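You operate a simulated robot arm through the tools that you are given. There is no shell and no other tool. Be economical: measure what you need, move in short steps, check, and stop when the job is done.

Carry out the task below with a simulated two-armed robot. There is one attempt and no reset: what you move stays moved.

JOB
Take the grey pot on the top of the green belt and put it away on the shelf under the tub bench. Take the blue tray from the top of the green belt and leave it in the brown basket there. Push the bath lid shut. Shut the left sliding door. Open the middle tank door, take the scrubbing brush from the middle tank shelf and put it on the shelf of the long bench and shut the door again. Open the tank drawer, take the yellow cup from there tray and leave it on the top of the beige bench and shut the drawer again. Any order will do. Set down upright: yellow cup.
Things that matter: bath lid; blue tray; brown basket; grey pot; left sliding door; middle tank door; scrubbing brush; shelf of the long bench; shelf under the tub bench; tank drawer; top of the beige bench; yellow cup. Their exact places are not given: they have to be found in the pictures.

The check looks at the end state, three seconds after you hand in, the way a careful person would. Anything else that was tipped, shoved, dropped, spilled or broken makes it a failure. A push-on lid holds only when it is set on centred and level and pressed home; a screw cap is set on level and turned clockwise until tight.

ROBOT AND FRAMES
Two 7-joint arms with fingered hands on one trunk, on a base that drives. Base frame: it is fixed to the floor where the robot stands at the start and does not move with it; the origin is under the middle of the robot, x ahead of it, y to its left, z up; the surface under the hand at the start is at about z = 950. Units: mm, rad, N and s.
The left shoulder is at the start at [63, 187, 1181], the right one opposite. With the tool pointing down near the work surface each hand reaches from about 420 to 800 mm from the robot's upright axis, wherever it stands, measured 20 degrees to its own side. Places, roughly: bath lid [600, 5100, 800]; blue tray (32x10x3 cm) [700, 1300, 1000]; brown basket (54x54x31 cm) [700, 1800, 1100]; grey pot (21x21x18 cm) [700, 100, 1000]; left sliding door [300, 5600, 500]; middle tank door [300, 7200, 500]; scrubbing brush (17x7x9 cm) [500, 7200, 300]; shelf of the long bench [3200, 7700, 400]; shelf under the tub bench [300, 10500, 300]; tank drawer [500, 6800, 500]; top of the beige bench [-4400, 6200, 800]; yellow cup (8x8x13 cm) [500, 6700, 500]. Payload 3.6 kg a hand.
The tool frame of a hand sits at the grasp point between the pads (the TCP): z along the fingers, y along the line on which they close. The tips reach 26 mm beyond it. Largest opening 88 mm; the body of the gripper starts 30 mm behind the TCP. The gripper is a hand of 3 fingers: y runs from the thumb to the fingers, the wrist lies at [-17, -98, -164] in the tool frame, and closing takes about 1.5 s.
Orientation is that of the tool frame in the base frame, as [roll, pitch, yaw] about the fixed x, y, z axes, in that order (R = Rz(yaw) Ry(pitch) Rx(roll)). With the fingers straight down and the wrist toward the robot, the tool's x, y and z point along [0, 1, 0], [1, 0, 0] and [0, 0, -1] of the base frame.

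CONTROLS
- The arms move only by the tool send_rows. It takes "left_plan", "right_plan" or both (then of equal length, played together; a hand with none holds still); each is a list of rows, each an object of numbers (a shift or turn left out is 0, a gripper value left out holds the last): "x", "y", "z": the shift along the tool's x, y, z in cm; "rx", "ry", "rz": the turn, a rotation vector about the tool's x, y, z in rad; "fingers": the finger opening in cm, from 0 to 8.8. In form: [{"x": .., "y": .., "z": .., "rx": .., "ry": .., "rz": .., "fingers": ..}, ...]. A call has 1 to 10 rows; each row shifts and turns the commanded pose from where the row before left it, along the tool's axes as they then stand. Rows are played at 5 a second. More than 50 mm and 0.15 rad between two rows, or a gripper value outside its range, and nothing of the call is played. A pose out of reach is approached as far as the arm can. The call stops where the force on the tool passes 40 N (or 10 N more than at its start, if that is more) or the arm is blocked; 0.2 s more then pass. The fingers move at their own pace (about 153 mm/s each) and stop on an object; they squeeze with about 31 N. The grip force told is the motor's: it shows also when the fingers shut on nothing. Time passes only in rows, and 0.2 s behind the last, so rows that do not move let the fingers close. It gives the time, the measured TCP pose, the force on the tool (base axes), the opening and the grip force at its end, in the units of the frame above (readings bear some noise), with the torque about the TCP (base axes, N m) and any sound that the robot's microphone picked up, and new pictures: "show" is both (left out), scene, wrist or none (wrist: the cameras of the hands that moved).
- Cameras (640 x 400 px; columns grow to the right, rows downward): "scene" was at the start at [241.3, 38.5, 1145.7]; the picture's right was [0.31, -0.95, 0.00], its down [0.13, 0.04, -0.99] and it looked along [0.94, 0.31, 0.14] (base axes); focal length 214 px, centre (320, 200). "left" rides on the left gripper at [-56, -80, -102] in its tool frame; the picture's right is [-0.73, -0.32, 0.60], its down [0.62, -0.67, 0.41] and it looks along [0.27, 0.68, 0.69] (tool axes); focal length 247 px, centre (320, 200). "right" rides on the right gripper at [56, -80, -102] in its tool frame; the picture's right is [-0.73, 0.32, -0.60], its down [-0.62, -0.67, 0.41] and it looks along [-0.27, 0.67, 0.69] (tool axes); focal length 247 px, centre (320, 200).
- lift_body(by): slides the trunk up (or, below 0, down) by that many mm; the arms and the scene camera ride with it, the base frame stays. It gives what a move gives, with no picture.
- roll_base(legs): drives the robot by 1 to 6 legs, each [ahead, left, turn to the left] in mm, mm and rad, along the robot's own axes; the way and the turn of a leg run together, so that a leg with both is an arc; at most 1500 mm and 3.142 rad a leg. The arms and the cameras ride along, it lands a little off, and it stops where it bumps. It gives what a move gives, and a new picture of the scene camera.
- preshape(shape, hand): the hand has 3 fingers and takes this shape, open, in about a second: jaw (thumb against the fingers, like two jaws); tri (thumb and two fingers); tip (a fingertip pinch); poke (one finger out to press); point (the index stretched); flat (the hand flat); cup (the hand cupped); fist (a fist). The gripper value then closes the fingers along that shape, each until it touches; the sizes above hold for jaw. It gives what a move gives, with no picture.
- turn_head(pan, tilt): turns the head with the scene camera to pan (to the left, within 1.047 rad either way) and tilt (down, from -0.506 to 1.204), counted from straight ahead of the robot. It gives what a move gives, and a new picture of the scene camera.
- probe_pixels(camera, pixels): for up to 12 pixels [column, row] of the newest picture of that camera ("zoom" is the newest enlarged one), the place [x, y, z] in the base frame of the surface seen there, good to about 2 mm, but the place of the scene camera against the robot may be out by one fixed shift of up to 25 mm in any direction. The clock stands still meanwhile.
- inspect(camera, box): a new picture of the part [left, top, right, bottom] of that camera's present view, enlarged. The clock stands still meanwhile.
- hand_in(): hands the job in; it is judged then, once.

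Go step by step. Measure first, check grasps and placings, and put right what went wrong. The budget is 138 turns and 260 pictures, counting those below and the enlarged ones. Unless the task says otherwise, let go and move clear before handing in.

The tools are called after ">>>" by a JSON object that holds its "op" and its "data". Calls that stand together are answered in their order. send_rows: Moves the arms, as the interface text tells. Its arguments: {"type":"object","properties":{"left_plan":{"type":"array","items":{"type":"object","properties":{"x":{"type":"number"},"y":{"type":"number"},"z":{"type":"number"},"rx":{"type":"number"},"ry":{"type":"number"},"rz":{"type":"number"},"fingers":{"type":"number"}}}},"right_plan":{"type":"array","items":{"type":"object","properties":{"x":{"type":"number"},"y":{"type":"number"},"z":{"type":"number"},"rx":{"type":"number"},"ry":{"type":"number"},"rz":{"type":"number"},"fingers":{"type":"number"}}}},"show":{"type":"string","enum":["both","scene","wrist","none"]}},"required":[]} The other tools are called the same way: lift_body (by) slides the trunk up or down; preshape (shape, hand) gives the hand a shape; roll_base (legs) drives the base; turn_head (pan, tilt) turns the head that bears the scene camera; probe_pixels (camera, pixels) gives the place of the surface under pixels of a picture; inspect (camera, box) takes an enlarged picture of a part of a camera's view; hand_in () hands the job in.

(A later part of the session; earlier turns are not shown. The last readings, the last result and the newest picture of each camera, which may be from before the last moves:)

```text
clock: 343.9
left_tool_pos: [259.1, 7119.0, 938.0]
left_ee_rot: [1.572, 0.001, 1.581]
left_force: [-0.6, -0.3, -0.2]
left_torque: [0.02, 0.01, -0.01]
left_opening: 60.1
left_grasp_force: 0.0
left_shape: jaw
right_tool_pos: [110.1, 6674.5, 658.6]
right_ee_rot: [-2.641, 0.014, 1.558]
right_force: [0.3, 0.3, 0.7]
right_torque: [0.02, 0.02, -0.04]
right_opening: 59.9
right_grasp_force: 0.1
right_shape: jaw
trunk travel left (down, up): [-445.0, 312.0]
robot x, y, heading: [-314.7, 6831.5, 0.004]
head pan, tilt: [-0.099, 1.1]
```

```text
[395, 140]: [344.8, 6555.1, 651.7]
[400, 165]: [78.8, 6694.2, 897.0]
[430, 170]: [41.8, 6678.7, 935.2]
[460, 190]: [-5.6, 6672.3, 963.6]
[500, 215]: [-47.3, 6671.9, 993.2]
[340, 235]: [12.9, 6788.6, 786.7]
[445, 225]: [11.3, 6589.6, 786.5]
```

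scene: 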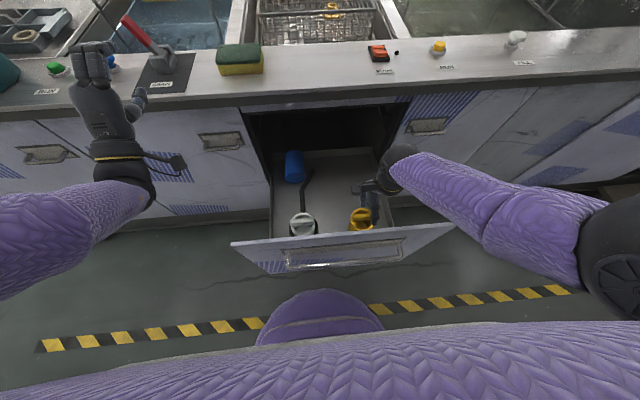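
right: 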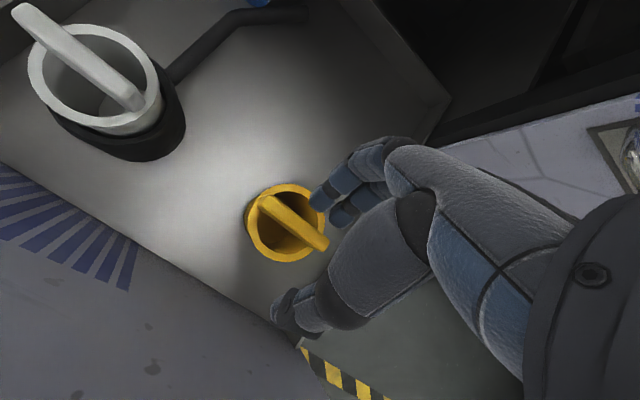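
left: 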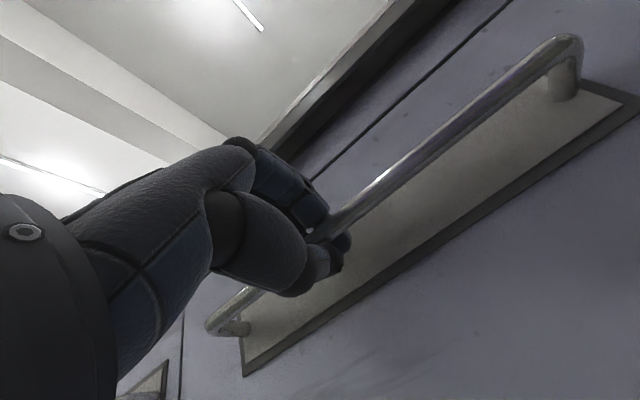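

Clearance to the panel remains about 70 mm. Lower to bar height with the opening reduced to 45 mm so the fingers pass inside the rim.

>>> {"op": "send_rows", "data": {"right_plan": [{"z": 1.2, "y": 1.07, "fingers": 4.5}, {"z": 1.2, "y": 1.07}, {"z": 1.2, "y": 1.07}, {"z": 0.6, "y": 0.5}, {}], "show": "wrist"}}

>>> {"op": "probe_pixels", "data": {"camera": "right", "pixels": [[290, 185], [300, 195], [315, 210], [330, 225], [285, 260], [335, 200]]}}

```text
clock: 345.1
left_tool_pos: [258.7, 7118.0, 936.8]
left_ee_rot: [1.572, 0.001, 1.579]
left_force: [0.6, -0.8, 0.5]
left_torque: [0.01, -0.01, 0.02]
left_opening: 59.8
left_grasp_force: 0.1
left_shape: jaw
right_tool_pos: [103.8, 6669.0, 644.4]
right_ee_rot: [-2.637, 0.014, 1.559]
right_force: [0.2, -0.1, -0.5]
right_torque: [0.03, 0.01, -0.02]
right_opening: 45.4
right_grasp_force: 0.0
right_shape: jaw
right hand out of reach, approached as far as the arm can: row 1, 2, 3, 4
trunk travel left (down, up): [-445.0, 312.0]
robot x, y, heading: [-315.7, 6832.1, -0.004]
head pan, tilt: [-0.099, 1.1]
```

right: 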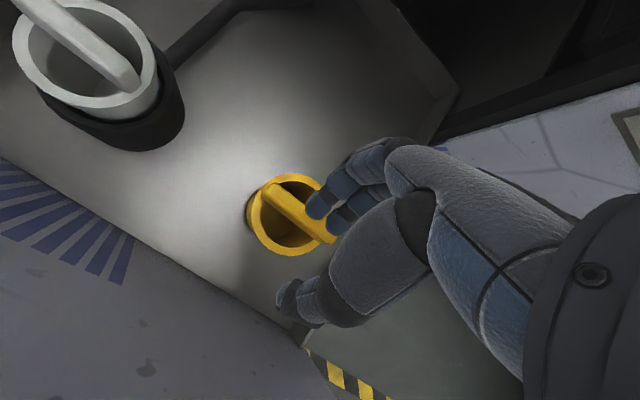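

```text
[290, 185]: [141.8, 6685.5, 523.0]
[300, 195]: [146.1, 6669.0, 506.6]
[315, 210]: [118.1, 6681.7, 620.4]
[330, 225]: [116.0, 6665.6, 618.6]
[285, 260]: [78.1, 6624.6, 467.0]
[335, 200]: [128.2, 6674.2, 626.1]
```

The wrist flexion limits the arm here, so I'll shift 21 mm forward at this height and come down with the trunk (25 mm panel clearance remains).

>>> {"op": "send_rows", "data": {"right_plan": [{"z": -1.0, "y": 1.9, "x": 0.5}, {}], "show": "none"}}

>>> {"op": "lift_body", "data": {"by": -40}}

>>> {"op": "send_rows", "data": {"right_plan": [{}], "show": "both"}}

```text
clock: 345.7
left_tool_pos: [259.1, 7118.2, 936.9]
left_ee_rot: [1.574, 0.002, 1.578]
left_force: [-0.1, -0.1, -0.7]
left_torque: [0.02, 0.02, 0.01]
left_opening: 59.9
left_grasp_force: 0.1
left_shape: jaw
right_tool_pos: [115.1, 6670.9, 656.3]
right_ee_rot: [-2.641, 0.015, 1.558]
right_force: [0.3, 0.2, -0.1]
right_torque: [-0.01, -0.01, 0.04]
right_opening: 45.2
right_grasp_force: 0.0
right_shape: jaw
right hand out of reach, approached as far as the arm can: row 1
trunk travel left (down, up): [-445.0, 312.0]
robot x, y, heading: [-312.8, 6834.3, 0.002]
head pan, tilt: [-0.099, 1.1]
```

```text
clock: 346.6
left_tool_pos: [257.8, 7119.0, 896.8]
left_ee_rot: [1.571, 0.001, 1.578]
left_force: [-0.9, 0.2, -0.5]
left_torque: [-0.01, 0.04, 0.03]
left_opening: 60.0
left_grasp_force: 0.0
left_shape: jaw
right_tool_pos: [116.0, 6671.8, 614.2]
right_ee_rot: [-2.638, 0.013, 1.56]
right_force: [0.0, 0.0, 0.6]
right_torque: [-0.04, -0.03, 0.04]
right_opening: 45.5
right_grasp_force: 0.1
right_shape: jaw
trunk travel left (down, up): [-405.0, 352.0]
robot x, y, heading: [-313.3, 6830.7, 0.002]
head pan, tilt: [-0.099, 1.1]
```

```text
clock: 347.0
left_tool_pos: [258.3, 7117.5, 897.9]
left_ee_rot: [1.573, 0.002, 1.579]
left_force: [0.1, 0.3, -0.5]
left_torque: [-0.02, -0.02, 0.02]
left_opening: 60.0
left_grasp_force: 0.1
left_shape: jaw
right_tool_pos: [116.1, 6671.1, 614.9]
right_ee_rot: [-2.64, 0.015, 1.556]
right_force: [0.6, 0.8, -0.3]
right_torque: [-0.01, 0.04, -0.01]
right_opening: 45.5
right_grasp_force: 0.1
right_shape: jaw
trunk travel left (down, up): [-405.0, 352.0]
robot x, y, heading: [-310.3, 6830.6, 0.004]
head pan, tilt: [-0.099, 1.1]
```

scene: 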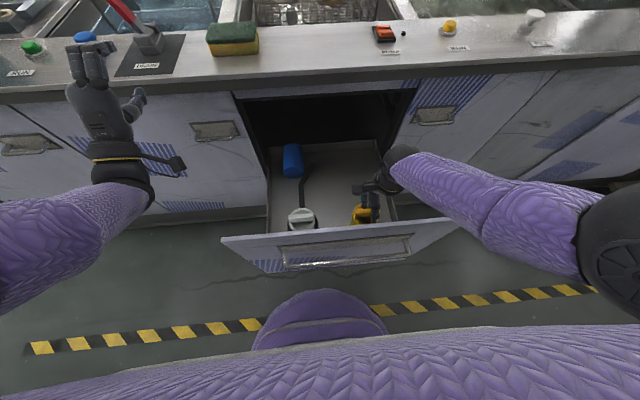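
right: 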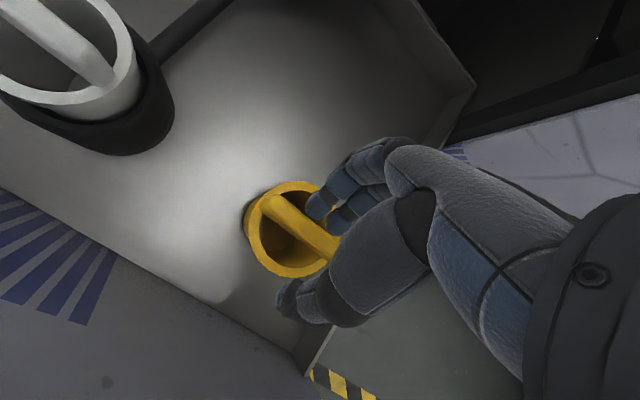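

The bar lies between the jaws but about 8–10 mm toward the fingers; nudge the base forward 12 mm and lower 20 mm.

>>> {"op": "roll_base", "data": {"legs": [[13, 0, 0]]}}

>>> {"op": "send_rows", "data": {"right_plan": [{}], "show": "wrist"}}

>>> {"op": "probe_pixels", "data": {"camera": "right", "pixels": [[275, 205], [285, 215], [300, 228], [310, 200], [318, 208], [325, 218], [285, 300], [295, 285]]}}

```text
clock: 347.7
left_tool_pos: [272.0, 7118.6, 896.9]
left_ee_rot: [1.572, 0.0, 1.581]
left_force: [0.8, 0.6, 0.2]
left_torque: [0.02, -0.01, 0.0]
left_opening: 60.0
left_grasp_force: 0.0
left_shape: jaw
right_tool_pos: [128.4, 6671.7, 614.1]
right_ee_rot: [-2.637, 0.014, 1.56]
right_force: [0.5, -0.8, -0.1]
right_torque: [0.0, 0.01, -0.04]
right_opening: 45.2
right_grasp_force: 0.1
right_shape: jaw
trunk travel left (down, up): [-405.0, 352.0]
robot x, y, heading: [-299.2, 6830.8, 0.007]
head pan, tilt: [-0.099, 1.1]
```

scene: 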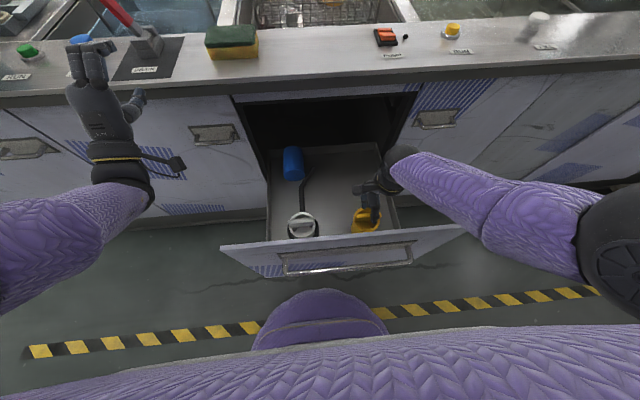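

```text
clock: 348.1
left_tool_pos: [270.7, 7117.3, 897.2]
left_ee_rot: [1.572, 0.001, 1.578]
left_force: [1.0, 0.2, 0.3]
left_torque: [-0.02, -0.02, 0.0]
left_opening: 60.0
left_grasp_force: 0.1
left_shape: jaw
right_tool_pos: [127.5, 6671.8, 615.0]
right_ee_rot: [-2.639, 0.012, 1.56]
right_force: [0.4, 0.5, 0.0]
right_torque: [0.0, -0.01, 0.02]
right_opening: 45.3
right_grasp_force: 0.0
right_shape: jaw
trunk travel left (down, up): [-405.0, 352.0]
robot x, y, heading: [-302.6, 6831.7, 0.007]
head pan, tilt: [-0.099, 1.1]
```

right: 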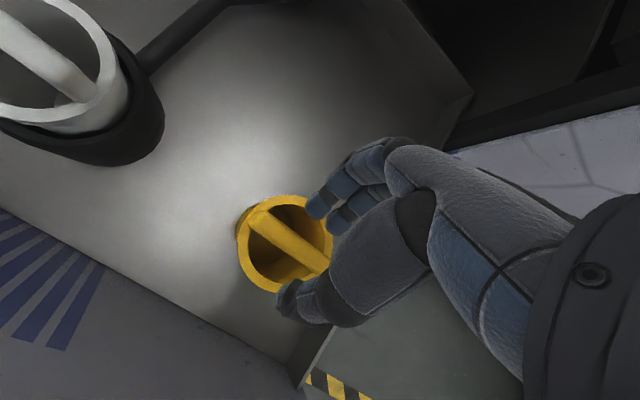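

```text
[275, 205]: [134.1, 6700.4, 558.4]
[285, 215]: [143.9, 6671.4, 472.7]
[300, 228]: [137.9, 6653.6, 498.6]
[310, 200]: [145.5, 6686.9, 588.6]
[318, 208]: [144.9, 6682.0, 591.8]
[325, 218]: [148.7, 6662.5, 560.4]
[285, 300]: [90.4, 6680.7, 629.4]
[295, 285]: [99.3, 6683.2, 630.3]
```

Finger tip (145, z 590) and thumb (≈95) now straddle the bar (117). Lower 22 mm and close.

>>> {"op": "lift_body", "data": {"by": -22}}

>>> {"op": "send_rows", "data": {"right_plan": [{"fingers": 0}, {}, {}, {}, {}, {}, {}], "show": "both"}}

```text
clock: 348.8
left_tool_pos: [271.1, 7117.9, 876.4]
left_ee_rot: [1.575, 0.0, 1.577]
left_force: [0.6, -0.1, -0.3]
left_torque: [-0.01, 0.01, 0.0]
left_opening: 59.7
left_grasp_force: 0.0
left_shape: jaw
right_tool_pos: [128.5, 6671.3, 592.6]
right_ee_rot: [-2.637, 0.013, 1.556]
right_force: [-0.6, -0.1, 0.6]
right_torque: [-0.01, 0.01, 0.03]
right_opening: 44.7
right_grasp_force: 0.1
right_shape: jaw
trunk travel left (down, up): [-383.0, 374.0]
robot x, y, heading: [-301.8, 6830.5, 0.001]
head pan, tilt: [-0.099, 1.1]
```

```text
clock: 350.4
left_tool_pos: [269.9, 7118.0, 876.8]
left_ee_rot: [1.572, 0.001, 1.578]
left_force: [0.2, 0.7, -0.3]
left_torque: [0.0, 0.02, 0.0]
left_opening: 59.9
left_grasp_force: 0.1
left_shape: jaw
right_tool_pos: [128.4, 6670.9, 592.7]
right_ee_rot: [-2.64, 0.012, 1.56]
right_force: [1.1, 0.2, 3.8]
right_torque: [0.03, -0.26, 0.0]
right_opening: 15.6
right_grasp_force: 30.9
right_shape: jaw
trunk travel left (down, up): [-383.0, 374.0]
robot x, y, heading: [-297.2, 6833.9, 0.001]
head pan, tilt: [-0.099, 1.1]
```

scene: 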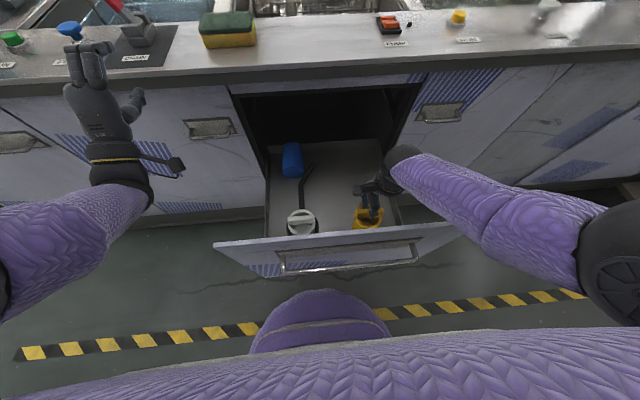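
right: 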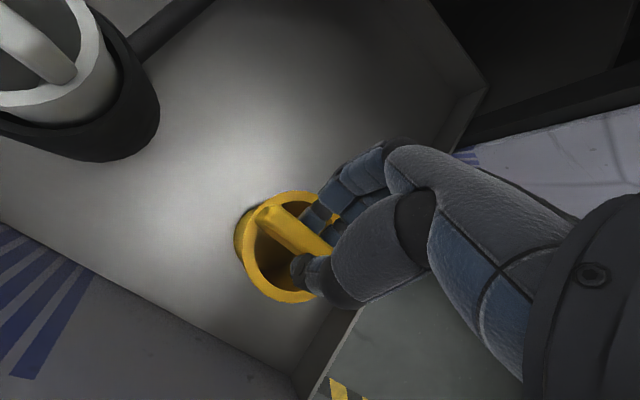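

Gripped at 15.6 mm. Lift straight up with the trunk.

>>> {"op": "lift_body", "data": {"by": 360}}

>>> {"op": "send_rows", "data": {"right_plan": [{}], "show": "both"}}

```text
clock: 353.9
left_tool_pos: [270.9, 7117.6, 1242.4]
left_ee_rot: [1.56, 0.001, 1.58]
left_force: [0.1, -0.1, 0.0]
left_torque: [-0.05, -0.03, 0.01]
left_opening: 59.6
left_grasp_force: 0.1
left_shape: jaw
right_tool_pos: [137.1, 6672.1, 969.2]
right_ee_rot: [-2.675, 0.013, 1.559]
right_force: [-0.2, -0.1, -1.2]
right_torque: [-0.03, 0.0, 0.03]
right_opening: 14.6
right_grasp_force: 30.9
right_shape: jaw
trunk travel left (down, up): [-743.0, 14.0]
robot x, y, heading: [-300.8, 6832.5, 0.002]
head pan, tilt: [-0.099, 1.1]
```

```text
clock: 354.3
left_tool_pos: [271.2, 7118.1, 1242.1]
left_ee_rot: [1.564, 0.001, 1.58]
left_force: [0.2, 0.7, 0.0]
left_torque: [0.01, 0.02, 0.0]
left_opening: 60.0
left_grasp_force: 0.1
left_shape: jaw
right_tool_pos: [136.6, 6671.6, 968.7]
right_ee_rot: [-2.675, 0.013, 1.558]
right_force: [0.0, -0.3, -0.6]
right_torque: [0.0, -0.04, 0.0]
right_opening: 14.9
right_grasp_force: 30.9
right_shape: jaw
trunk travel left (down, up): [-743.0, 14.0]
robot x, y, heading: [-298.9, 6830.7, 0.001]
head pan, tilt: [-0.099, 1.1]
```

scene: 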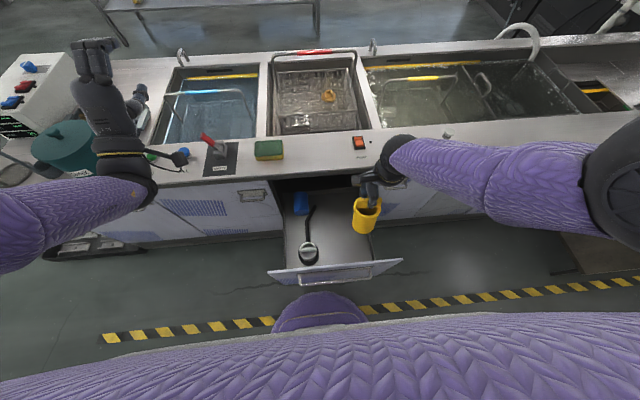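
right: 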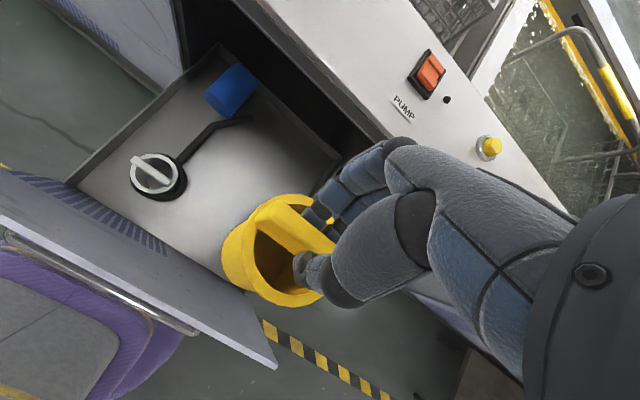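

The cup is out. Now close the drawer with the left hand: back off, shift right, lower, make the left hand a fist.

>>> {"op": "roll_base", "data": {"legs": [[-450, 0, 0], [0, -330, 0]]}}

>>> {"op": "lift_body", "data": {"by": -400}}

>>> {"op": "send_rows", "data": {"left_plan": [{"y": -4, "fingers": 0}, {"y": -4}, {"y": -4}, {"y": -4}], "show": "none"}}

>>> {"op": "turn_head", "data": {"pan": 0.2, "tilt": 0.7}}

```text
clock: 358.8
left_tool_pos: [-179.4, 6788.1, 1242.3]
left_ee_rot: [1.561, 0.001, 1.581]
left_force: [0.9, -0.3, -0.4]
left_torque: [0.0, 0.02, -0.01]
left_opening: 59.8
left_grasp_force: 0.1
left_shape: jaw
right_tool_pos: [-313.3, 6341.2, 968.7]
right_ee_rot: [-2.675, 0.013, 1.562]
right_force: [-0.2, 0.2, -1.4]
right_torque: [0.01, -0.04, 0.0]
right_opening: 15.0
right_grasp_force: 31.2
right_shape: jaw
trunk travel left (down, up): [-743.0, 14.0]
robot x, y, heading: [-750.2, 6503.3, 0.005]
head pan, tilt: [-0.099, 1.1]
```

scene: 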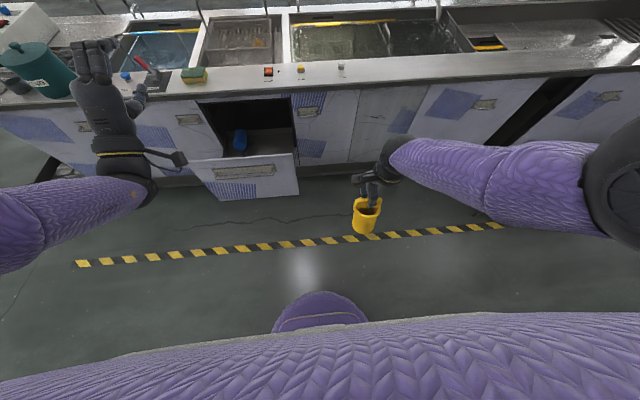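

```text
clock: 362.6
left_tool_pos: [-180.8, 6788.7, 843.0]
left_ee_rot: [1.562, 0.0, 1.58]
left_force: [-0.1, 0.0, 1.0]
left_torque: [-0.01, -0.03, 0.0]
left_opening: 60.0
left_grasp_force: 0.1
left_shape: jaw
right_tool_pos: [-313.2, 6341.3, 569.9]
right_ee_rot: [-2.677, 0.012, 1.56]
right_force: [0.1, -1.0, -0.5]
right_torque: [-0.01, 0.01, -0.02]
right_opening: 14.8
right_grasp_force: 30.8
right_shape: jaw
trunk travel left (down, up): [-343.0, 414.0]
robot x, y, heading: [-749.9, 6499.8, 0.009]
head pan, tilt: [-0.099, 1.1]
```

```text
clock: 363.6
left_tool_pos: [-209.0, 6788.2, 790.2]
left_ee_rot: [1.562, 0.001, 1.581]
left_force: [-0.2, -0.2, -0.3]
left_torque: [-0.04, 0.01, -0.03]
left_opening: 0.0
left_grasp_force: 31.2
left_shape: jaw
left hand out of reach, approached as far as the arm can: row 1, 2, 3, 4
right_tool_pos: [-313.2, 6341.8, 569.1]
right_ee_rot: [-2.676, 0.012, 1.559]
right_force: [-0.2, -0.5, -0.3]
right_torque: [-0.03, -0.02, 0.0]
right_opening: 14.6
right_grasp_force: 30.9
right_shape: jaw
trunk travel left (down, up): [-343.0, 414.0]
robot x, y, heading: [-752.0, 6501.8, 0.01]
head pan, tilt: [-0.099, 1.1]
```

```text
clock: 364.5
left_tool_pos: [-209.4, 6790.2, 791.7]
left_ee_rot: [1.562, 0.001, 1.581]
left_force: [-0.2, -0.8, 0.3]
left_torque: [-0.01, -0.05, 0.01]
left_opening: 0.2
left_grasp_force: 31.1
left_shape: jaw
right_tool_pos: [-313.2, 6340.9, 569.4]
right_ee_rot: [-2.676, 0.013, 1.559]
right_force: [-0.6, 0.6, -1.1]
right_torque: [0.0, 0.0, 0.02]
right_opening: 15.0
right_grasp_force: 31.3
right_shape: jaw
trunk travel left (down, up): [-343.0, 414.0]
robot x, y, heading: [-751.3, 6498.3, 0.001]
head pan, tilt: [0.201, 0.7]
```

scene: 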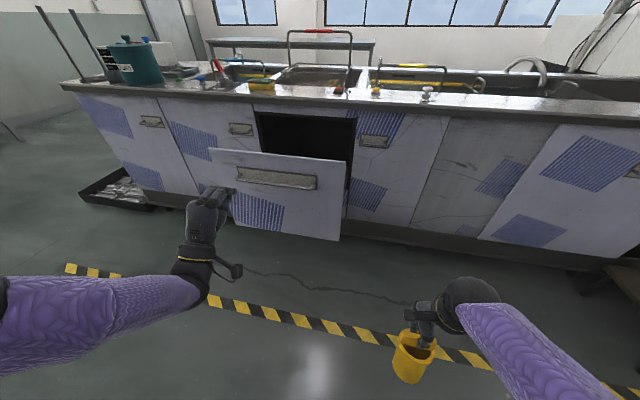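

Lower 100 mm more so the fist meets the drawer front, then drive forward pushing it.

>>> {"op": "lift_body", "data": {"by": -125}}

>>> {"op": "roll_base", "data": {"legs": [[160, 0, 0], [360, 0, 0]]}}

```text
clock: 366.1
left_tool_pos: [-215.5, 6788.3, 615.9]
left_ee_rot: [1.664, 0.0, 1.579]
left_force: [-0.1, -0.7, -0.4]
left_torque: [0.03, 0.0, -0.01]
left_opening: 0.0
left_grasp_force: 30.3
left_shape: jaw
right_tool_pos: [-313.4, 6340.7, 443.8]
right_ee_rot: [-2.678, 0.011, 1.558]
right_force: [0.0, 0.7, 0.1]
right_torque: [0.01, -0.01, 0.0]
right_opening: 14.7
right_grasp_force: 31.1
right_shape: jaw
trunk travel left (down, up): [-218.0, 539.0]
robot x, y, heading: [-752.4, 6500.4, 0.007]
head pan, tilt: [0.201, 0.7]
```

```text
clock: 369.4
left_tool_pos: [307.7, 6788.3, 614.9]
left_ee_rot: [1.665, 0.0, 1.581]
left_force: [0.3, -0.2, -0.2]
left_torque: [0.03, 0.0, -0.04]
left_opening: 0.2
left_grasp_force: 31.6
left_shape: jaw
right_tool_pos: [209.8, 6340.7, 444.0]
right_ee_rot: [-2.675, 0.012, 1.558]
right_force: [0.4, -0.3, -1.7]
right_torque: [0.0, -0.04, 0.02]
right_opening: 14.9
right_grasp_force: 31.0
right_shape: jaw
trunk travel left (down, up): [-218.0, 539.0]
robot x, y, heading: [-230.9, 6502.9, 0.001]
head pan, tilt: [0.201, 0.7]
```

scene: 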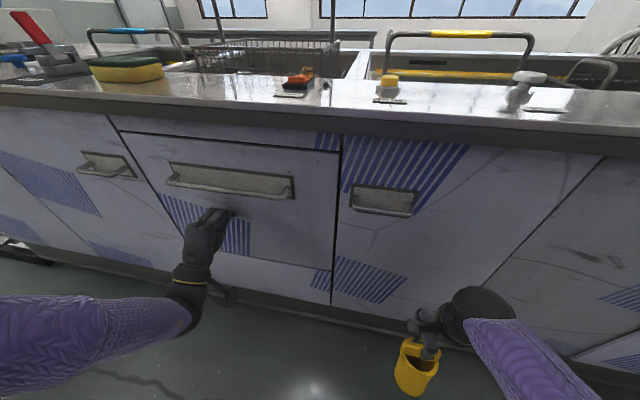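

Drawer is almost or fully shut. Press home with the arm and check flushness.

>>> {"op": "send_rows", "data": {"left_plan": [{"z": 1}, {"z": 1}, {"z": 1}, {}], "show": "scene"}}

>>> {"op": "probe_pixels", "data": {"camera": "scene", "pixels": [[140, 150], [130, 220], [280, 240], [325, 230], [355, 230], [310, 160], [350, 165], [120, 200]]}}

```text
clock: 370.4
left_tool_pos: [307.9, 6789.6, 615.9]
left_ee_rot: [1.666, 0.0, 1.579]
left_force: [0.0, -0.4, -0.5]
left_torque: [0.01, -0.02, -0.02]
left_opening: 0.0
left_grasp_force: 31.1
left_shape: jaw
left hand out of reach, approached as far as the arm can: row 1, 2, 3
right_tool_pos: [210.0, 6342.7, 444.7]
right_ee_rot: [-2.675, 0.012, 1.556]
right_force: [-0.2, -0.4, -0.8]
right_torque: [0.01, -0.01, -0.01]
right_opening: 15.0
right_grasp_force: 30.9
right_shape: jaw
trunk travel left (down, up): [-218.0, 539.0]
robot x, y, heading: [-226.6, 6503.7, 0.005]
head pan, tilt: [0.201, 0.7]
```

scene: 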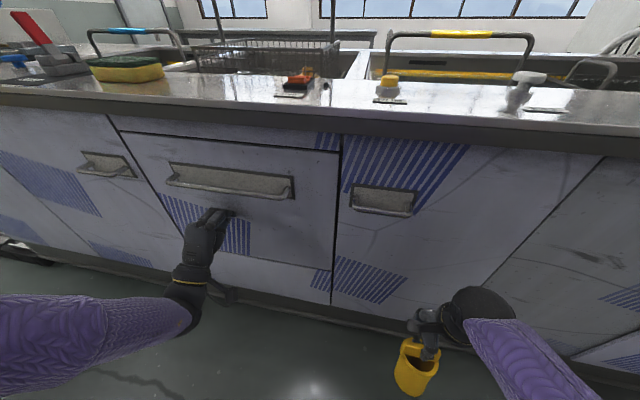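

```text
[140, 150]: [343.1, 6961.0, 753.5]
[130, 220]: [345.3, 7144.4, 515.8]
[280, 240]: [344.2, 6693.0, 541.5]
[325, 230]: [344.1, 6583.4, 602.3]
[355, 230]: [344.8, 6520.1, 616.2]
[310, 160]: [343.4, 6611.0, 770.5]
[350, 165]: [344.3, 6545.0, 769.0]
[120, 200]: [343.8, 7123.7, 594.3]
```

The drawer is flush (x 344 all around). A last nudge, then back away, raise, and turn toward the beige bench.

>>> {"op": "roll_base", "data": {"legs": [[12, 0, 0], [-600, 0, 0], [0, 0, 1.57]]}}

>>> {"op": "lift_body", "data": {"by": 400}}

>>> {"op": "roll_base", "data": {"legs": [[0, 0, 1.57]]}}

>>> {"op": "turn_head", "data": {"pan": 0.0, "tilt": 0.25}}

```text
clock: 371.3
left_tool_pos: [312.0, 6789.5, 613.0]
left_ee_rot: [1.661, 0.003, 1.576]
left_force: [-2.5, -0.6, 0.0]
left_torque: [-0.01, 0.02, -0.05]
left_opening: 0.0
left_grasp_force: 30.9
left_shape: jaw
right_tool_pos: [220.8, 6342.3, 444.6]
right_ee_rot: [-2.676, 0.012, 1.558]
right_force: [0.2, -0.1, -1.2]
right_torque: [-0.01, -0.02, 0.0]
right_opening: 14.9
right_grasp_force: 30.8
right_shape: jaw
trunk travel left (down, up): [-218.0, 539.0]
robot x, y, heading: [-218.4, 6502.7, 0.006]
head pan, tilt: [0.201, 0.7]
stopped in leg 1: the force on the tool passed its limit at 50 N (the readings are from after the stop); the commanded pose is now the measured one
```

scene: 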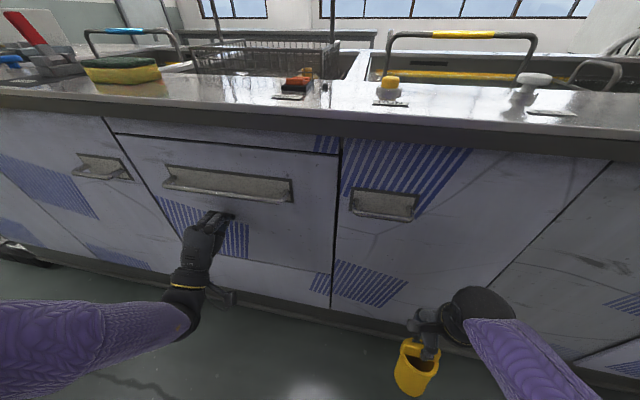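

```text
clock: 372.2
left_tool_pos: [310.7, 6789.6, 662.9]
left_ee_rot: [1.658, 0.002, 1.579]
left_force: [0.2, 1.9, -14.8]
left_torque: [-0.06, -0.12, -0.03]
left_opening: 0.0
left_grasp_force: 30.8
left_shape: jaw
right_tool_pos: [220.6, 6342.5, 486.5]
right_ee_rot: [-2.679, 0.012, 1.558]
right_force: [-0.1, 0.3, -1.2]
right_torque: [-0.01, -0.02, 0.0]
right_opening: 14.8
right_grasp_force: 31.0
right_shape: jaw
trunk travel left (down, up): [-259.0, 498.0]
robot x, y, heading: [-217.4, 6499.1, 0.002]
head pan, tilt: [0.201, 0.7]
stopped: the force on the tool passed its limit at 53 N (the readings are from after the stop); the commanded pose is now the measured one
```

```text
clock: 376.4
left_tool_pos: [-498.0, 7034.8, 664.9]
left_ee_rot: [1.649, 0.001, 3.137]
left_force: [-0.1, 0.5, 1.0]
left_torque: [0.0, -0.01, 0.03]
left_opening: 0.0
left_grasp_force: 31.1
left_shape: jaw
right_tool_pos: [-52.3, 6937.3, 487.0]
right_ee_rot: [-2.681, 0.012, 3.119]
right_force: [0.2, 0.3, -1.2]
right_torque: [0.01, -0.03, 0.02]
right_opening: 14.8
right_grasp_force: 31.1
right_shape: jaw
trunk travel left (down, up): [-259.0, 498.0]
robot x, y, heading: [-215.3, 6504.7, 1.564]
head pan, tilt: [0.201, 0.7]
```

scene: 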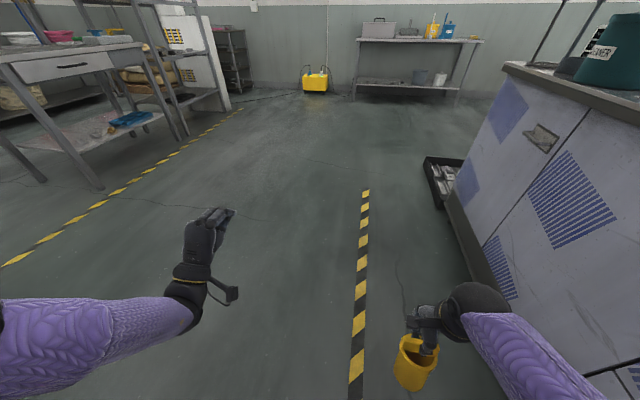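

```text
clock: 377.3
left_tool_pos: [-497.1, 7035.6, 664.8]
left_ee_rot: [1.649, 0.001, 3.139]
left_force: [1.1, 0.3, -0.1]
left_torque: [-0.02, 0.01, 0.02]
left_opening: 0.0
left_grasp_force: 31.1
left_shape: jaw
right_tool_pos: [-51.5, 6938.5, 486.3]
right_ee_rot: [-2.679, 0.012, 3.119]
right_force: [0.3, 0.3, -0.8]
right_torque: [-0.01, -0.04, 0.01]
right_opening: 14.7
right_grasp_force: 30.7
right_shape: jaw
trunk travel left (down, up): [-259.0, 498.0]
robot x, y, heading: [-218.5, 6505.3, 1.558]
head pan, tilt: [0.0, 0.25]
```

scene: 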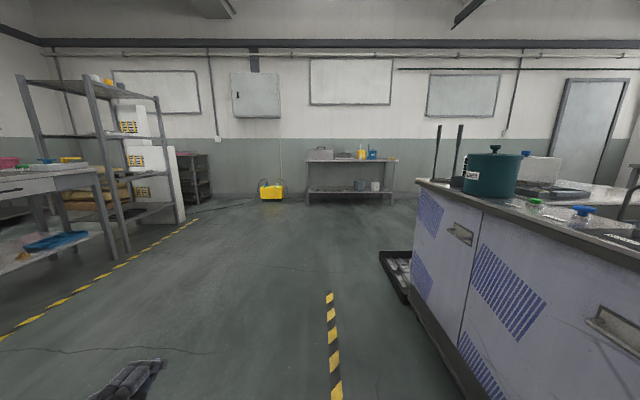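

The drive stopped on its force guard at the nudge, and the lift briefly pressed up under the bar; I'll check the drawer before going on.

>>> {"op": "turn_head", "data": {"pan": -1.04, "tilt": 0.5}}

>>> {"op": "roll_base", "data": {"legs": [[0, 600, 0]]}}

```text
clock: 378.6
left_tool_pos: [-497.2, 7035.4, 664.7]
left_ee_rot: [1.65, 0.001, 3.139]
left_force: [-0.6, 0.1, -0.6]
left_torque: [-0.01, -0.01, -0.06]
left_opening: 0.0
left_grasp_force: 31.0
left_shape: jaw
right_tool_pos: [-53.1, 6939.1, 486.9]
right_ee_rot: [-2.679, 0.012, 3.119]
right_force: [0.7, -0.4, -1.6]
right_torque: [0.01, -0.04, 0.02]
right_opening: 14.9
right_grasp_force: 30.9
right_shape: jaw
trunk travel left (down, up): [-259.0, 498.0]
robot x, y, heading: [-216.8, 6502.5, 1.56]
head pan, tilt: [-1.04, 0.499]
```

scene: 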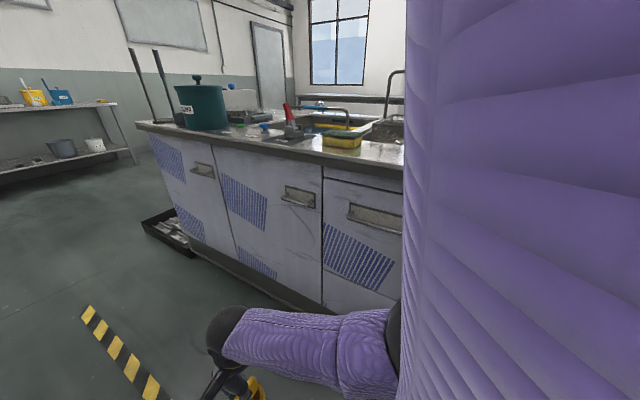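

```text
clock: 382.0
left_tool_pos: [-1095.8, 7040.4, 664.9]
left_ee_rot: [1.65, 0.002, 3.14]
left_force: [-0.3, -0.3, 1.2]
left_torque: [0.01, -0.01, 0.03]
left_opening: 0.1
left_grasp_force: 30.7
left_shape: jaw
right_tool_pos: [-651.8, 6943.2, 488.1]
right_ee_rot: [-2.68, 0.012, 3.118]
right_force: [-0.3, 0.5, -0.4]
right_torque: [0.02, 0.02, 0.03]
right_opening: 14.8
right_grasp_force: 31.4
right_shape: jaw
trunk travel left (down, up): [-259.0, 498.0]
robot x, y, heading: [-817.9, 6505.2, 1.564]
head pan, tilt: [-1.04, 0.499]
```

scene: 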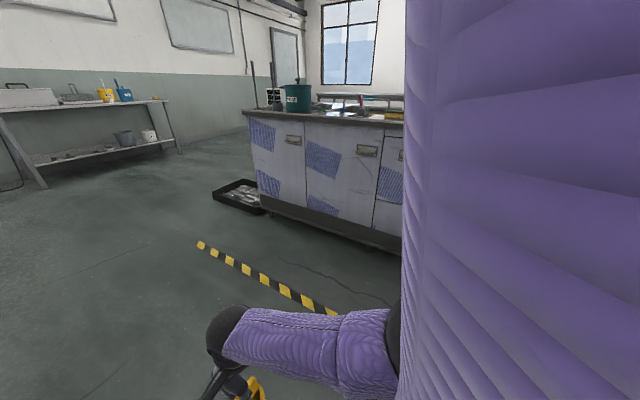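

Drawer and door look flush. Turn further left to face the beige bench side, raising the trunk.

>>> {"op": "lift_body", "data": {"by": 400}}

>>> {"op": "roll_base", "data": {"legs": [[0, 0, 1.57]]}}

>>> {"op": "turn_head", "data": {"pan": 0.0, "tilt": 0.45}}

```text
clock: 385.8
left_tool_pos: [-1096.7, 7044.2, 1145.3]
left_ee_rot: [1.488, 0.002, 3.139]
left_force: [0.0, 0.2, -0.3]
left_torque: [0.01, 0.01, -0.03]
left_opening: 0.0
left_grasp_force: 30.7
left_shape: jaw
right_tool_pos: [-650.8, 6942.6, 885.8]
right_ee_rot: [-2.681, 0.012, 3.12]
right_force: [0.4, 0.2, -0.8]
right_torque: [0.02, 0.0, -0.02]
right_opening: 15.1
right_grasp_force: 31.3
right_shape: jaw
trunk travel left (down, up): [-659.0, 98.0]
robot x, y, heading: [-815.6, 6508.4, 1.563]
head pan, tilt: [-1.04, 0.499]
```

```text
clock: 390.1
left_tool_pos: [-1349.7, 6222.5, 1146.8]
left_ee_rot: [1.49, 0.002, -1.57]
left_force: [-0.4, 0.4, -0.1]
left_torque: [0.03, 0.03, 0.0]
left_opening: 0.0
left_grasp_force: 31.0
left_shape: jaw
right_tool_pos: [-1252.0, 6670.3, 886.4]
right_ee_rot: [-2.68, 0.013, -1.59]
right_force: [0.3, -0.2, -0.3]
right_torque: [0.03, 0.01, 0.06]
right_opening: 15.0
right_grasp_force: 30.7
right_shape: jaw
trunk travel left (down, up): [-659.0, 98.0]
robot x, y, heading: [-814.1, 6507.6, 3.142]
head pan, tilt: [-1.04, 0.499]
```

scene: 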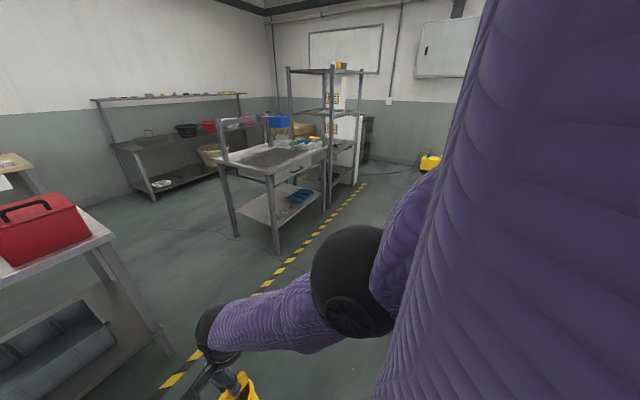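

```text
clock: 391.4
left_tool_pos: [-1350.5, 6222.3, 1146.6]
left_ee_rot: [1.488, 0.003, -1.567]
left_force: [0.2, 0.3, 0.5]
left_torque: [-0.02, 0.03, -0.02]
left_opening: 0.3
left_grasp_force: 30.7
left_shape: jaw
right_tool_pos: [-1252.1, 6668.5, 886.9]
right_ee_rot: [-2.681, 0.012, -1.588]
right_force: [0.4, 0.4, -0.2]
right_torque: [0.01, 0.05, -0.01]
right_opening: 14.5
right_grasp_force: 31.3
right_shape: jaw
trunk travel left (down, up): [-659.0, 98.0]
robot x, y, heading: [-812.5, 6508.5, 3.141]
head pan, tilt: [0.0, 0.45]
```

scene: 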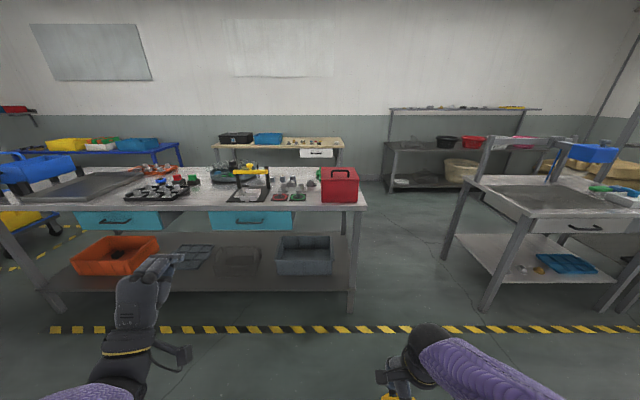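

The beige bench is the wooden-topped one at (213–345, 140–165). Measuring it and the gap between the benches (365–440).

>>> {"op": "probe_pixels", "data": {"camera": "scene", "pixels": [[213, 147], [343, 148], [275, 143], [325, 145], [310, 141], [352, 300], [365, 205], [440, 260], [487, 305], [335, 185], [290, 142], [345, 140]]}}

>>> {"op": "inspect", "data": {"camera": "scene", "box": [200, 110, 380, 220]}}

```text
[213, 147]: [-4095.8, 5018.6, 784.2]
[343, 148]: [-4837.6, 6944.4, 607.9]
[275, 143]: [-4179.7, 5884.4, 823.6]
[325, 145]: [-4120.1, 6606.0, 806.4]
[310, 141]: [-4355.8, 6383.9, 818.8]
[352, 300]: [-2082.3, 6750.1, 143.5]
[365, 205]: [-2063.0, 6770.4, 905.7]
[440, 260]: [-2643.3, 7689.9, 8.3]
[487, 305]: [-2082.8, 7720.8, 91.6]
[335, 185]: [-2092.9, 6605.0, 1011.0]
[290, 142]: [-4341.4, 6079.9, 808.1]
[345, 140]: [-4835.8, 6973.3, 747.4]
```

```text
3.56 times, centred on (290, 165) of scene
```

zoom: 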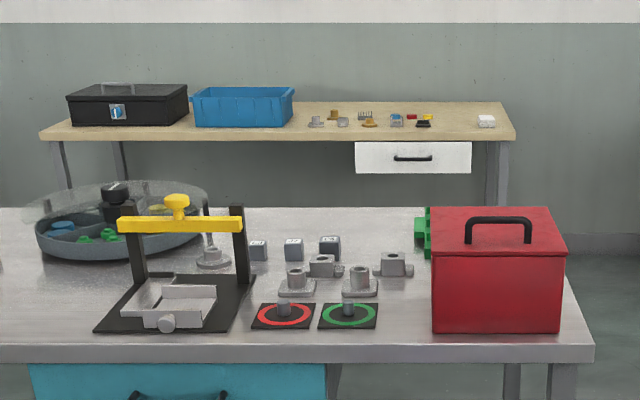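

Beige bench: front x ≈ −4100, top z ≈ 807 (true ~795), free spot at its right end near y 6570. I'll pass through the gap at y ≈ 7210 and come round.

>>> {"op": "roll_base", "data": {"legs": [[0, -710, 0], [1500, 0, 0], [1050, 0, 0]]}}

>>> {"op": "turn_head", "data": {"pan": 0.5, "tilt": 0.6}}

```text
clock: 407.2
left_tool_pos: [-3885.9, 6955.3, 1144.9]
left_ee_rot: [1.488, 0.003, -1.583]
left_force: [0.0, -0.6, 0.8]
left_torque: [0.01, 0.03, -0.02]
left_opening: 0.0
left_grasp_force: 30.9
left_shape: jaw
right_tool_pos: [-3782.6, 7399.2, 886.0]
right_ee_rot: [-2.679, 0.012, -1.605]
right_force: [-0.6, 0.6, -0.1]
right_torque: [-0.01, 0.02, 0.0]
right_opening: 14.7
right_grasp_force: 31.1
right_shape: jaw
trunk travel left (down, up): [-659.0, 98.0]
robot x, y, heading: [-3348.4, 7227.2, 3.127]
head pan, tilt: [0.0, 0.45]
```

scene: 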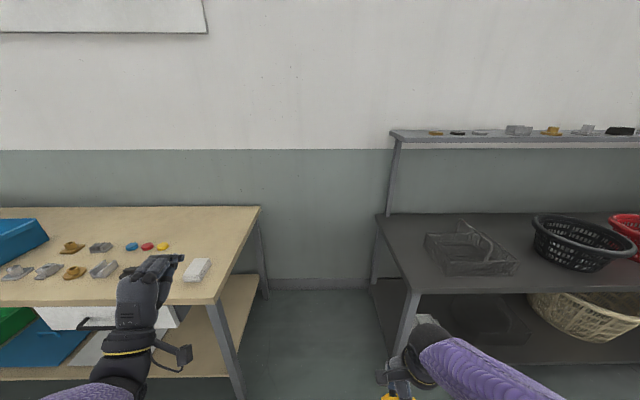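

```text
clock: 408.1
left_tool_pos: [-3886.6, 6954.6, 1146.2]
left_ee_rot: [1.488, 0.003, -1.582]
left_force: [-0.4, 0.1, 0.2]
left_torque: [0.02, -0.02, 0.02]
left_opening: 0.0
left_grasp_force: 30.9
left_shape: jaw
right_tool_pos: [-3780.9, 7397.9, 887.0]
right_ee_rot: [-2.681, 0.014, -1.602]
right_force: [0.1, 0.5, -0.3]
right_torque: [-0.01, 0.02, -0.03]
right_opening: 14.5
right_grasp_force: 30.7
right_shape: jaw
trunk travel left (down, up): [-659.0, 98.0]
robot x, y, heading: [-3349.5, 7230.2, 3.123]
head pan, tilt: [0.499, 0.6]
```

scene: 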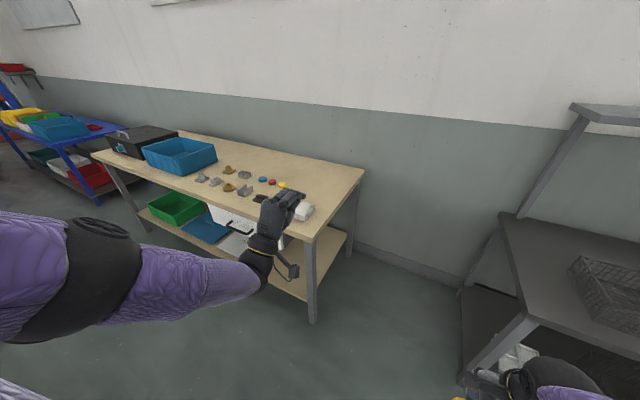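

The bench's right part is free around (330,180) and between parts. Measuring.

>>> {"op": "probe_pixels", "data": {"camera": "scene", "pixels": [[361, 171], [314, 238], [304, 211], [325, 195], [335, 175], [310, 178], [345, 190], [282, 186], [270, 230], [330, 210]]}}

```text
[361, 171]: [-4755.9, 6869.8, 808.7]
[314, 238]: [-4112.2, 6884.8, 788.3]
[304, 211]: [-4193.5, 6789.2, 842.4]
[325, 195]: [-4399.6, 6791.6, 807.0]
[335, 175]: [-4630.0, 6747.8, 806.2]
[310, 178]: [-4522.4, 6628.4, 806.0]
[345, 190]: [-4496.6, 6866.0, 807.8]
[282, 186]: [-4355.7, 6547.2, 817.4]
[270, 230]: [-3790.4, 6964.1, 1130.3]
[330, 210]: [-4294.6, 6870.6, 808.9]
```

Target spot (−4330, 6690): clear of the yellow bits (y 6547) and the white block (y 6789). Raise the trunk 85, extend the arm 100, and drive alongside.

>>> {"op": "lift_body", "data": {"by": 85}}

>>> {"op": "send_rows", "data": {"right_plan": [{"y": 3.0, "z": -1.5}, {"y": 3.0, "z": -1.5}, {"y": 3.0, "z": -1.5}], "show": "none"}}

>>> {"op": "roll_base", "data": {"legs": [[0, 0, 0.016], [0, 705, 0]]}}

>>> {"op": "turn_head", "data": {"pan": -0.05, "tilt": 0.7}}

```text
clock: 409.3
left_tool_pos: [-3885.7, 6955.6, 1230.6]
left_ee_rot: [1.489, 0.003, -1.58]
left_force: [-0.3, -0.7, -0.3]
left_torque: [-0.03, -0.02, -0.02]
left_opening: 0.1
left_grasp_force: 31.0
left_shape: jaw
right_tool_pos: [-3782.1, 7398.4, 970.8]
right_ee_rot: [-2.678, 0.011, -1.604]
right_force: [1.1, -0.7, -0.7]
right_torque: [-0.03, 0.01, -0.02]
right_opening: 14.9
right_grasp_force: 31.3
right_shape: jaw
trunk travel left (down, up): [-744.0, 13.0]
robot x, y, heading: [-3345.7, 7232.5, 3.124]
head pan, tilt: [0.499, 0.6]
```

```text
clock: 410.1
left_tool_pos: [-3887.1, 6953.5, 1232.2]
left_ee_rot: [1.489, 0.003, -1.58]
left_force: [-0.4, 0.2, -0.1]
left_torque: [0.0, 0.0, 0.01]
left_opening: 0.0
left_grasp_force: 30.6
left_shape: jaw
right_tool_pos: [-3814.5, 7409.9, 1002.2]
right_ee_rot: [-2.681, 0.01, -1.604]
right_force: [-0.3, 1.1, -0.7]
right_torque: [0.0, 0.03, -0.01]
right_opening: 14.6
right_grasp_force: 31.4
right_shape: jaw
right hand out of reach, approached as far as the arm can: row 1, 2, 3
trunk travel left (down, up): [-744.0, 13.0]
robot x, y, heading: [-3342.1, 7226.8, 3.123]
head pan, tilt: [0.499, 0.6]
```

```text
clock: 414.3
left_tool_pos: [-3880.9, 6233.8, 1232.3]
left_ee_rot: [1.489, 0.003, -1.564]
left_force: [0.9, -0.1, 0.3]
left_torque: [-0.03, 0.0, 0.03]
left_opening: 0.4
left_grasp_force: 30.7
left_shape: jaw
right_tool_pos: [-3817.2, 6689.9, 1002.1]
right_ee_rot: [-2.679, 0.012, -1.583]
right_force: [-0.3, -0.3, -0.4]
right_torque: [0.02, 0.01, -0.02]
right_opening: 14.9
right_grasp_force: 30.6
right_shape: jaw
trunk travel left (down, up): [-744.0, 13.0]
robot x, y, heading: [-3344.4, 6520.6, -3.141]
head pan, tilt: [0.499, 0.6]
```

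scene: 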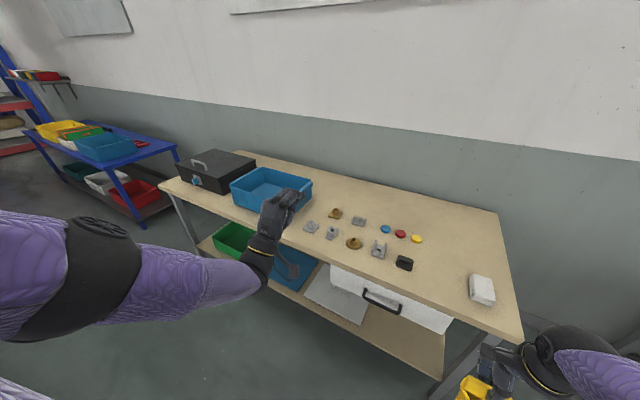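

```text
clock: 415.3
left_tool_pos: [-3880.3, 6234.0, 1231.9]
left_ee_rot: [1.489, 0.003, -1.564]
left_force: [0.4, 0.0, 0.0]
left_torque: [0.0, -0.01, -0.01]
left_opening: 0.1
left_grasp_force: 31.1
left_shape: jaw
right_tool_pos: [-3817.9, 6690.8, 1001.9]
right_ee_rot: [-2.679, 0.013, -1.582]
right_force: [-0.2, 0.1, -1.5]
right_torque: [0.0, 0.03, -0.03]
right_opening: 14.7
right_grasp_force: 30.8
right_shape: jaw
trunk travel left (down, up): [-744.0, 13.0]
robot x, y, heading: [-3345.2, 6517.5, -3.138]
head pan, tilt: [-0.051, 0.7]
```

scene: 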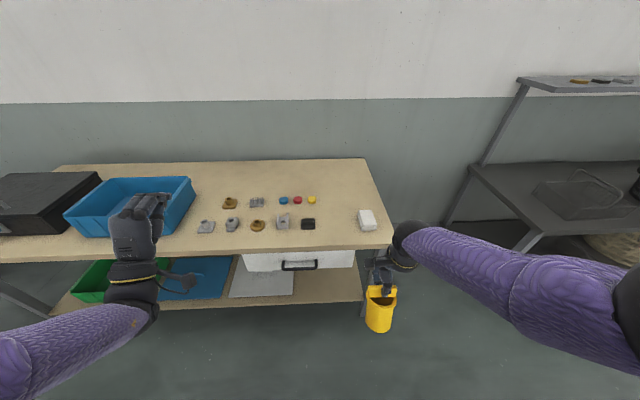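

>>> {"op": "probe_pixels", "data": {"camera": "scene", "pixels": [[367, 220], [308, 224], [340, 200], [340, 225], [335, 180], [360, 190], [312, 199], [388, 240], [380, 320], [372, 165], [330, 245]]}}

```text
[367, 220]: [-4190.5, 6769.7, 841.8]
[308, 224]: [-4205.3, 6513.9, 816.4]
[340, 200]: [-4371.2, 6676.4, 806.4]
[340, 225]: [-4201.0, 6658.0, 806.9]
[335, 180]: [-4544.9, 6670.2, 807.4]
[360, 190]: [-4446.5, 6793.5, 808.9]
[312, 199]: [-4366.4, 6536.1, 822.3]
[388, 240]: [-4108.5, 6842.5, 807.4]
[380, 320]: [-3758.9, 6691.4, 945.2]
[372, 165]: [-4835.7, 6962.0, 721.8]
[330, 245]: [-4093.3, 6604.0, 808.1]
```

Free spot between black (y 6530) and white (y 6786) blocks: aim for (−4250, 6662). Cup bottom is at 878, well above everything. Driving in.

>>> {"op": "roll_base", "data": {"legs": [[0, 28, 0], [432, 0, 0]]}}

>>> {"op": "turn_head", "data": {"pan": -0.3, "tilt": 1.0}}

>>> {"op": "send_rows", "data": {"right_plan": [{}], "show": "wrist"}}

```text
clock: 418.4
left_tool_pos: [-4313.5, 6204.3, 1230.8]
left_ee_rot: [1.488, 0.003, -1.56]
left_force: [0.4, 0.3, -0.8]
left_torque: [0.0, -0.01, -0.03]
left_opening: 0.1
left_grasp_force: 31.2
left_shape: jaw
right_tool_pos: [-4252.5, 6659.7, 1002.8]
right_ee_rot: [-2.68, 0.011, -1.583]
right_force: [0.2, -0.5, -1.1]
right_torque: [-0.02, 0.03, 0.02]
right_opening: 14.7
right_grasp_force: 31.1
right_shape: jaw
trunk travel left (down, up): [-744.0, 13.0]
robot x, y, heading: [-3780.6, 6490.0, -3.135]
head pan, tilt: [-0.051, 0.7]
```

scene: 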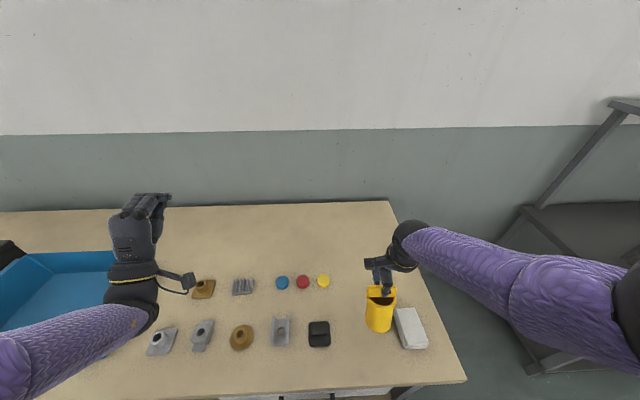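

```text
clock: 419.2
left_tool_pos: [-4313.7, 6202.4, 1230.9]
left_ee_rot: [1.49, 0.003, -1.562]
left_force: [-0.1, 0.0, -0.2]
left_torque: [-0.02, -0.02, 0.02]
left_opening: 0.0
left_grasp_force: 31.0
left_shape: jaw
right_tool_pos: [-4251.5, 6659.4, 1001.1]
right_ee_rot: [-2.68, 0.013, -1.581]
right_force: [-0.5, 0.1, -1.4]
right_torque: [0.05, 0.07, 0.0]
right_opening: 14.8
right_grasp_force: 30.3
right_shape: jaw
trunk travel left (down, up): [-744.0, 13.0]
robot x, y, heading: [-3781.5, 6488.0, -3.136]
head pan, tilt: [-0.3, 1.0]
```

scene: 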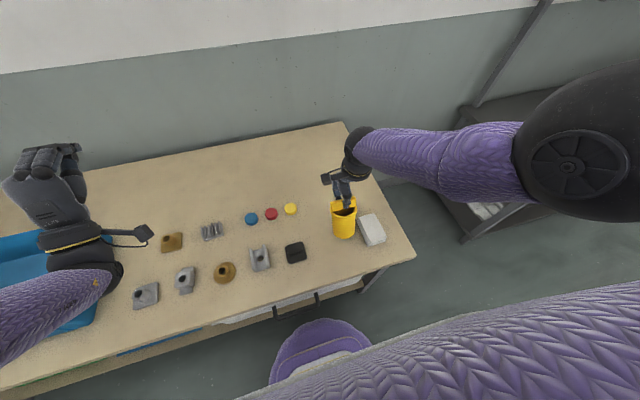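

```text
clock: 419.6
left_tool_pos: [-4313.6, 6202.6, 1230.9]
left_ee_rot: [1.489, 0.003, -1.562]
left_force: [0.4, -0.1, -0.6]
left_torque: [-0.01, 0.03, 0.0]
left_opening: 0.0
left_grasp_force: 31.3
left_shape: jaw
right_tool_pos: [-4252.5, 6659.3, 1002.4]
right_ee_rot: [-2.68, 0.013, -1.581]
right_force: [0.1, -0.4, -0.8]
right_torque: [-0.01, 0.0, -0.04]
right_opening: 14.6
right_grasp_force: 31.2
right_shape: jaw
trunk travel left (down, up): [-744.0, 13.0]
robot x, y, heading: [-3781.5, 6486.9, -3.137]
head pan, tilt: [-0.3, 1.0]
```

right: 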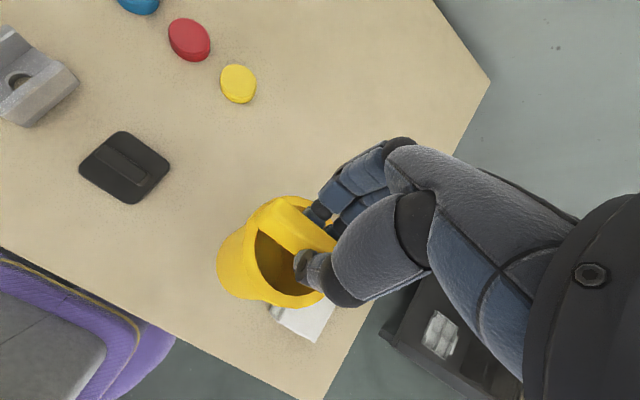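

Checking the drop zone in the wrist view: white block edge (280–330, 310–340), black block (125,167).

>>> {"op": "probe_pixels", "data": {"camera": "right", "pixels": [[275, 312], [300, 330], [330, 310], [165, 155], [150, 190], [225, 310], [200, 250], [240, 90], [262, 225], [230, 285], [310, 290]]}}

```text
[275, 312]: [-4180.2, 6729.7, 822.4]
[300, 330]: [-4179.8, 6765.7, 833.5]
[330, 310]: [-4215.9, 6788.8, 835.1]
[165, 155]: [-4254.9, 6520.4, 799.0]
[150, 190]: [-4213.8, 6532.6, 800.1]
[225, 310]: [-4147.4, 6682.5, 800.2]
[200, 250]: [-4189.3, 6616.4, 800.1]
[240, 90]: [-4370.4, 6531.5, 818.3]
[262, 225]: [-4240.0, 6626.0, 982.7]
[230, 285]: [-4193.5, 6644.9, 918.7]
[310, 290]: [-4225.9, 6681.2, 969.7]
```

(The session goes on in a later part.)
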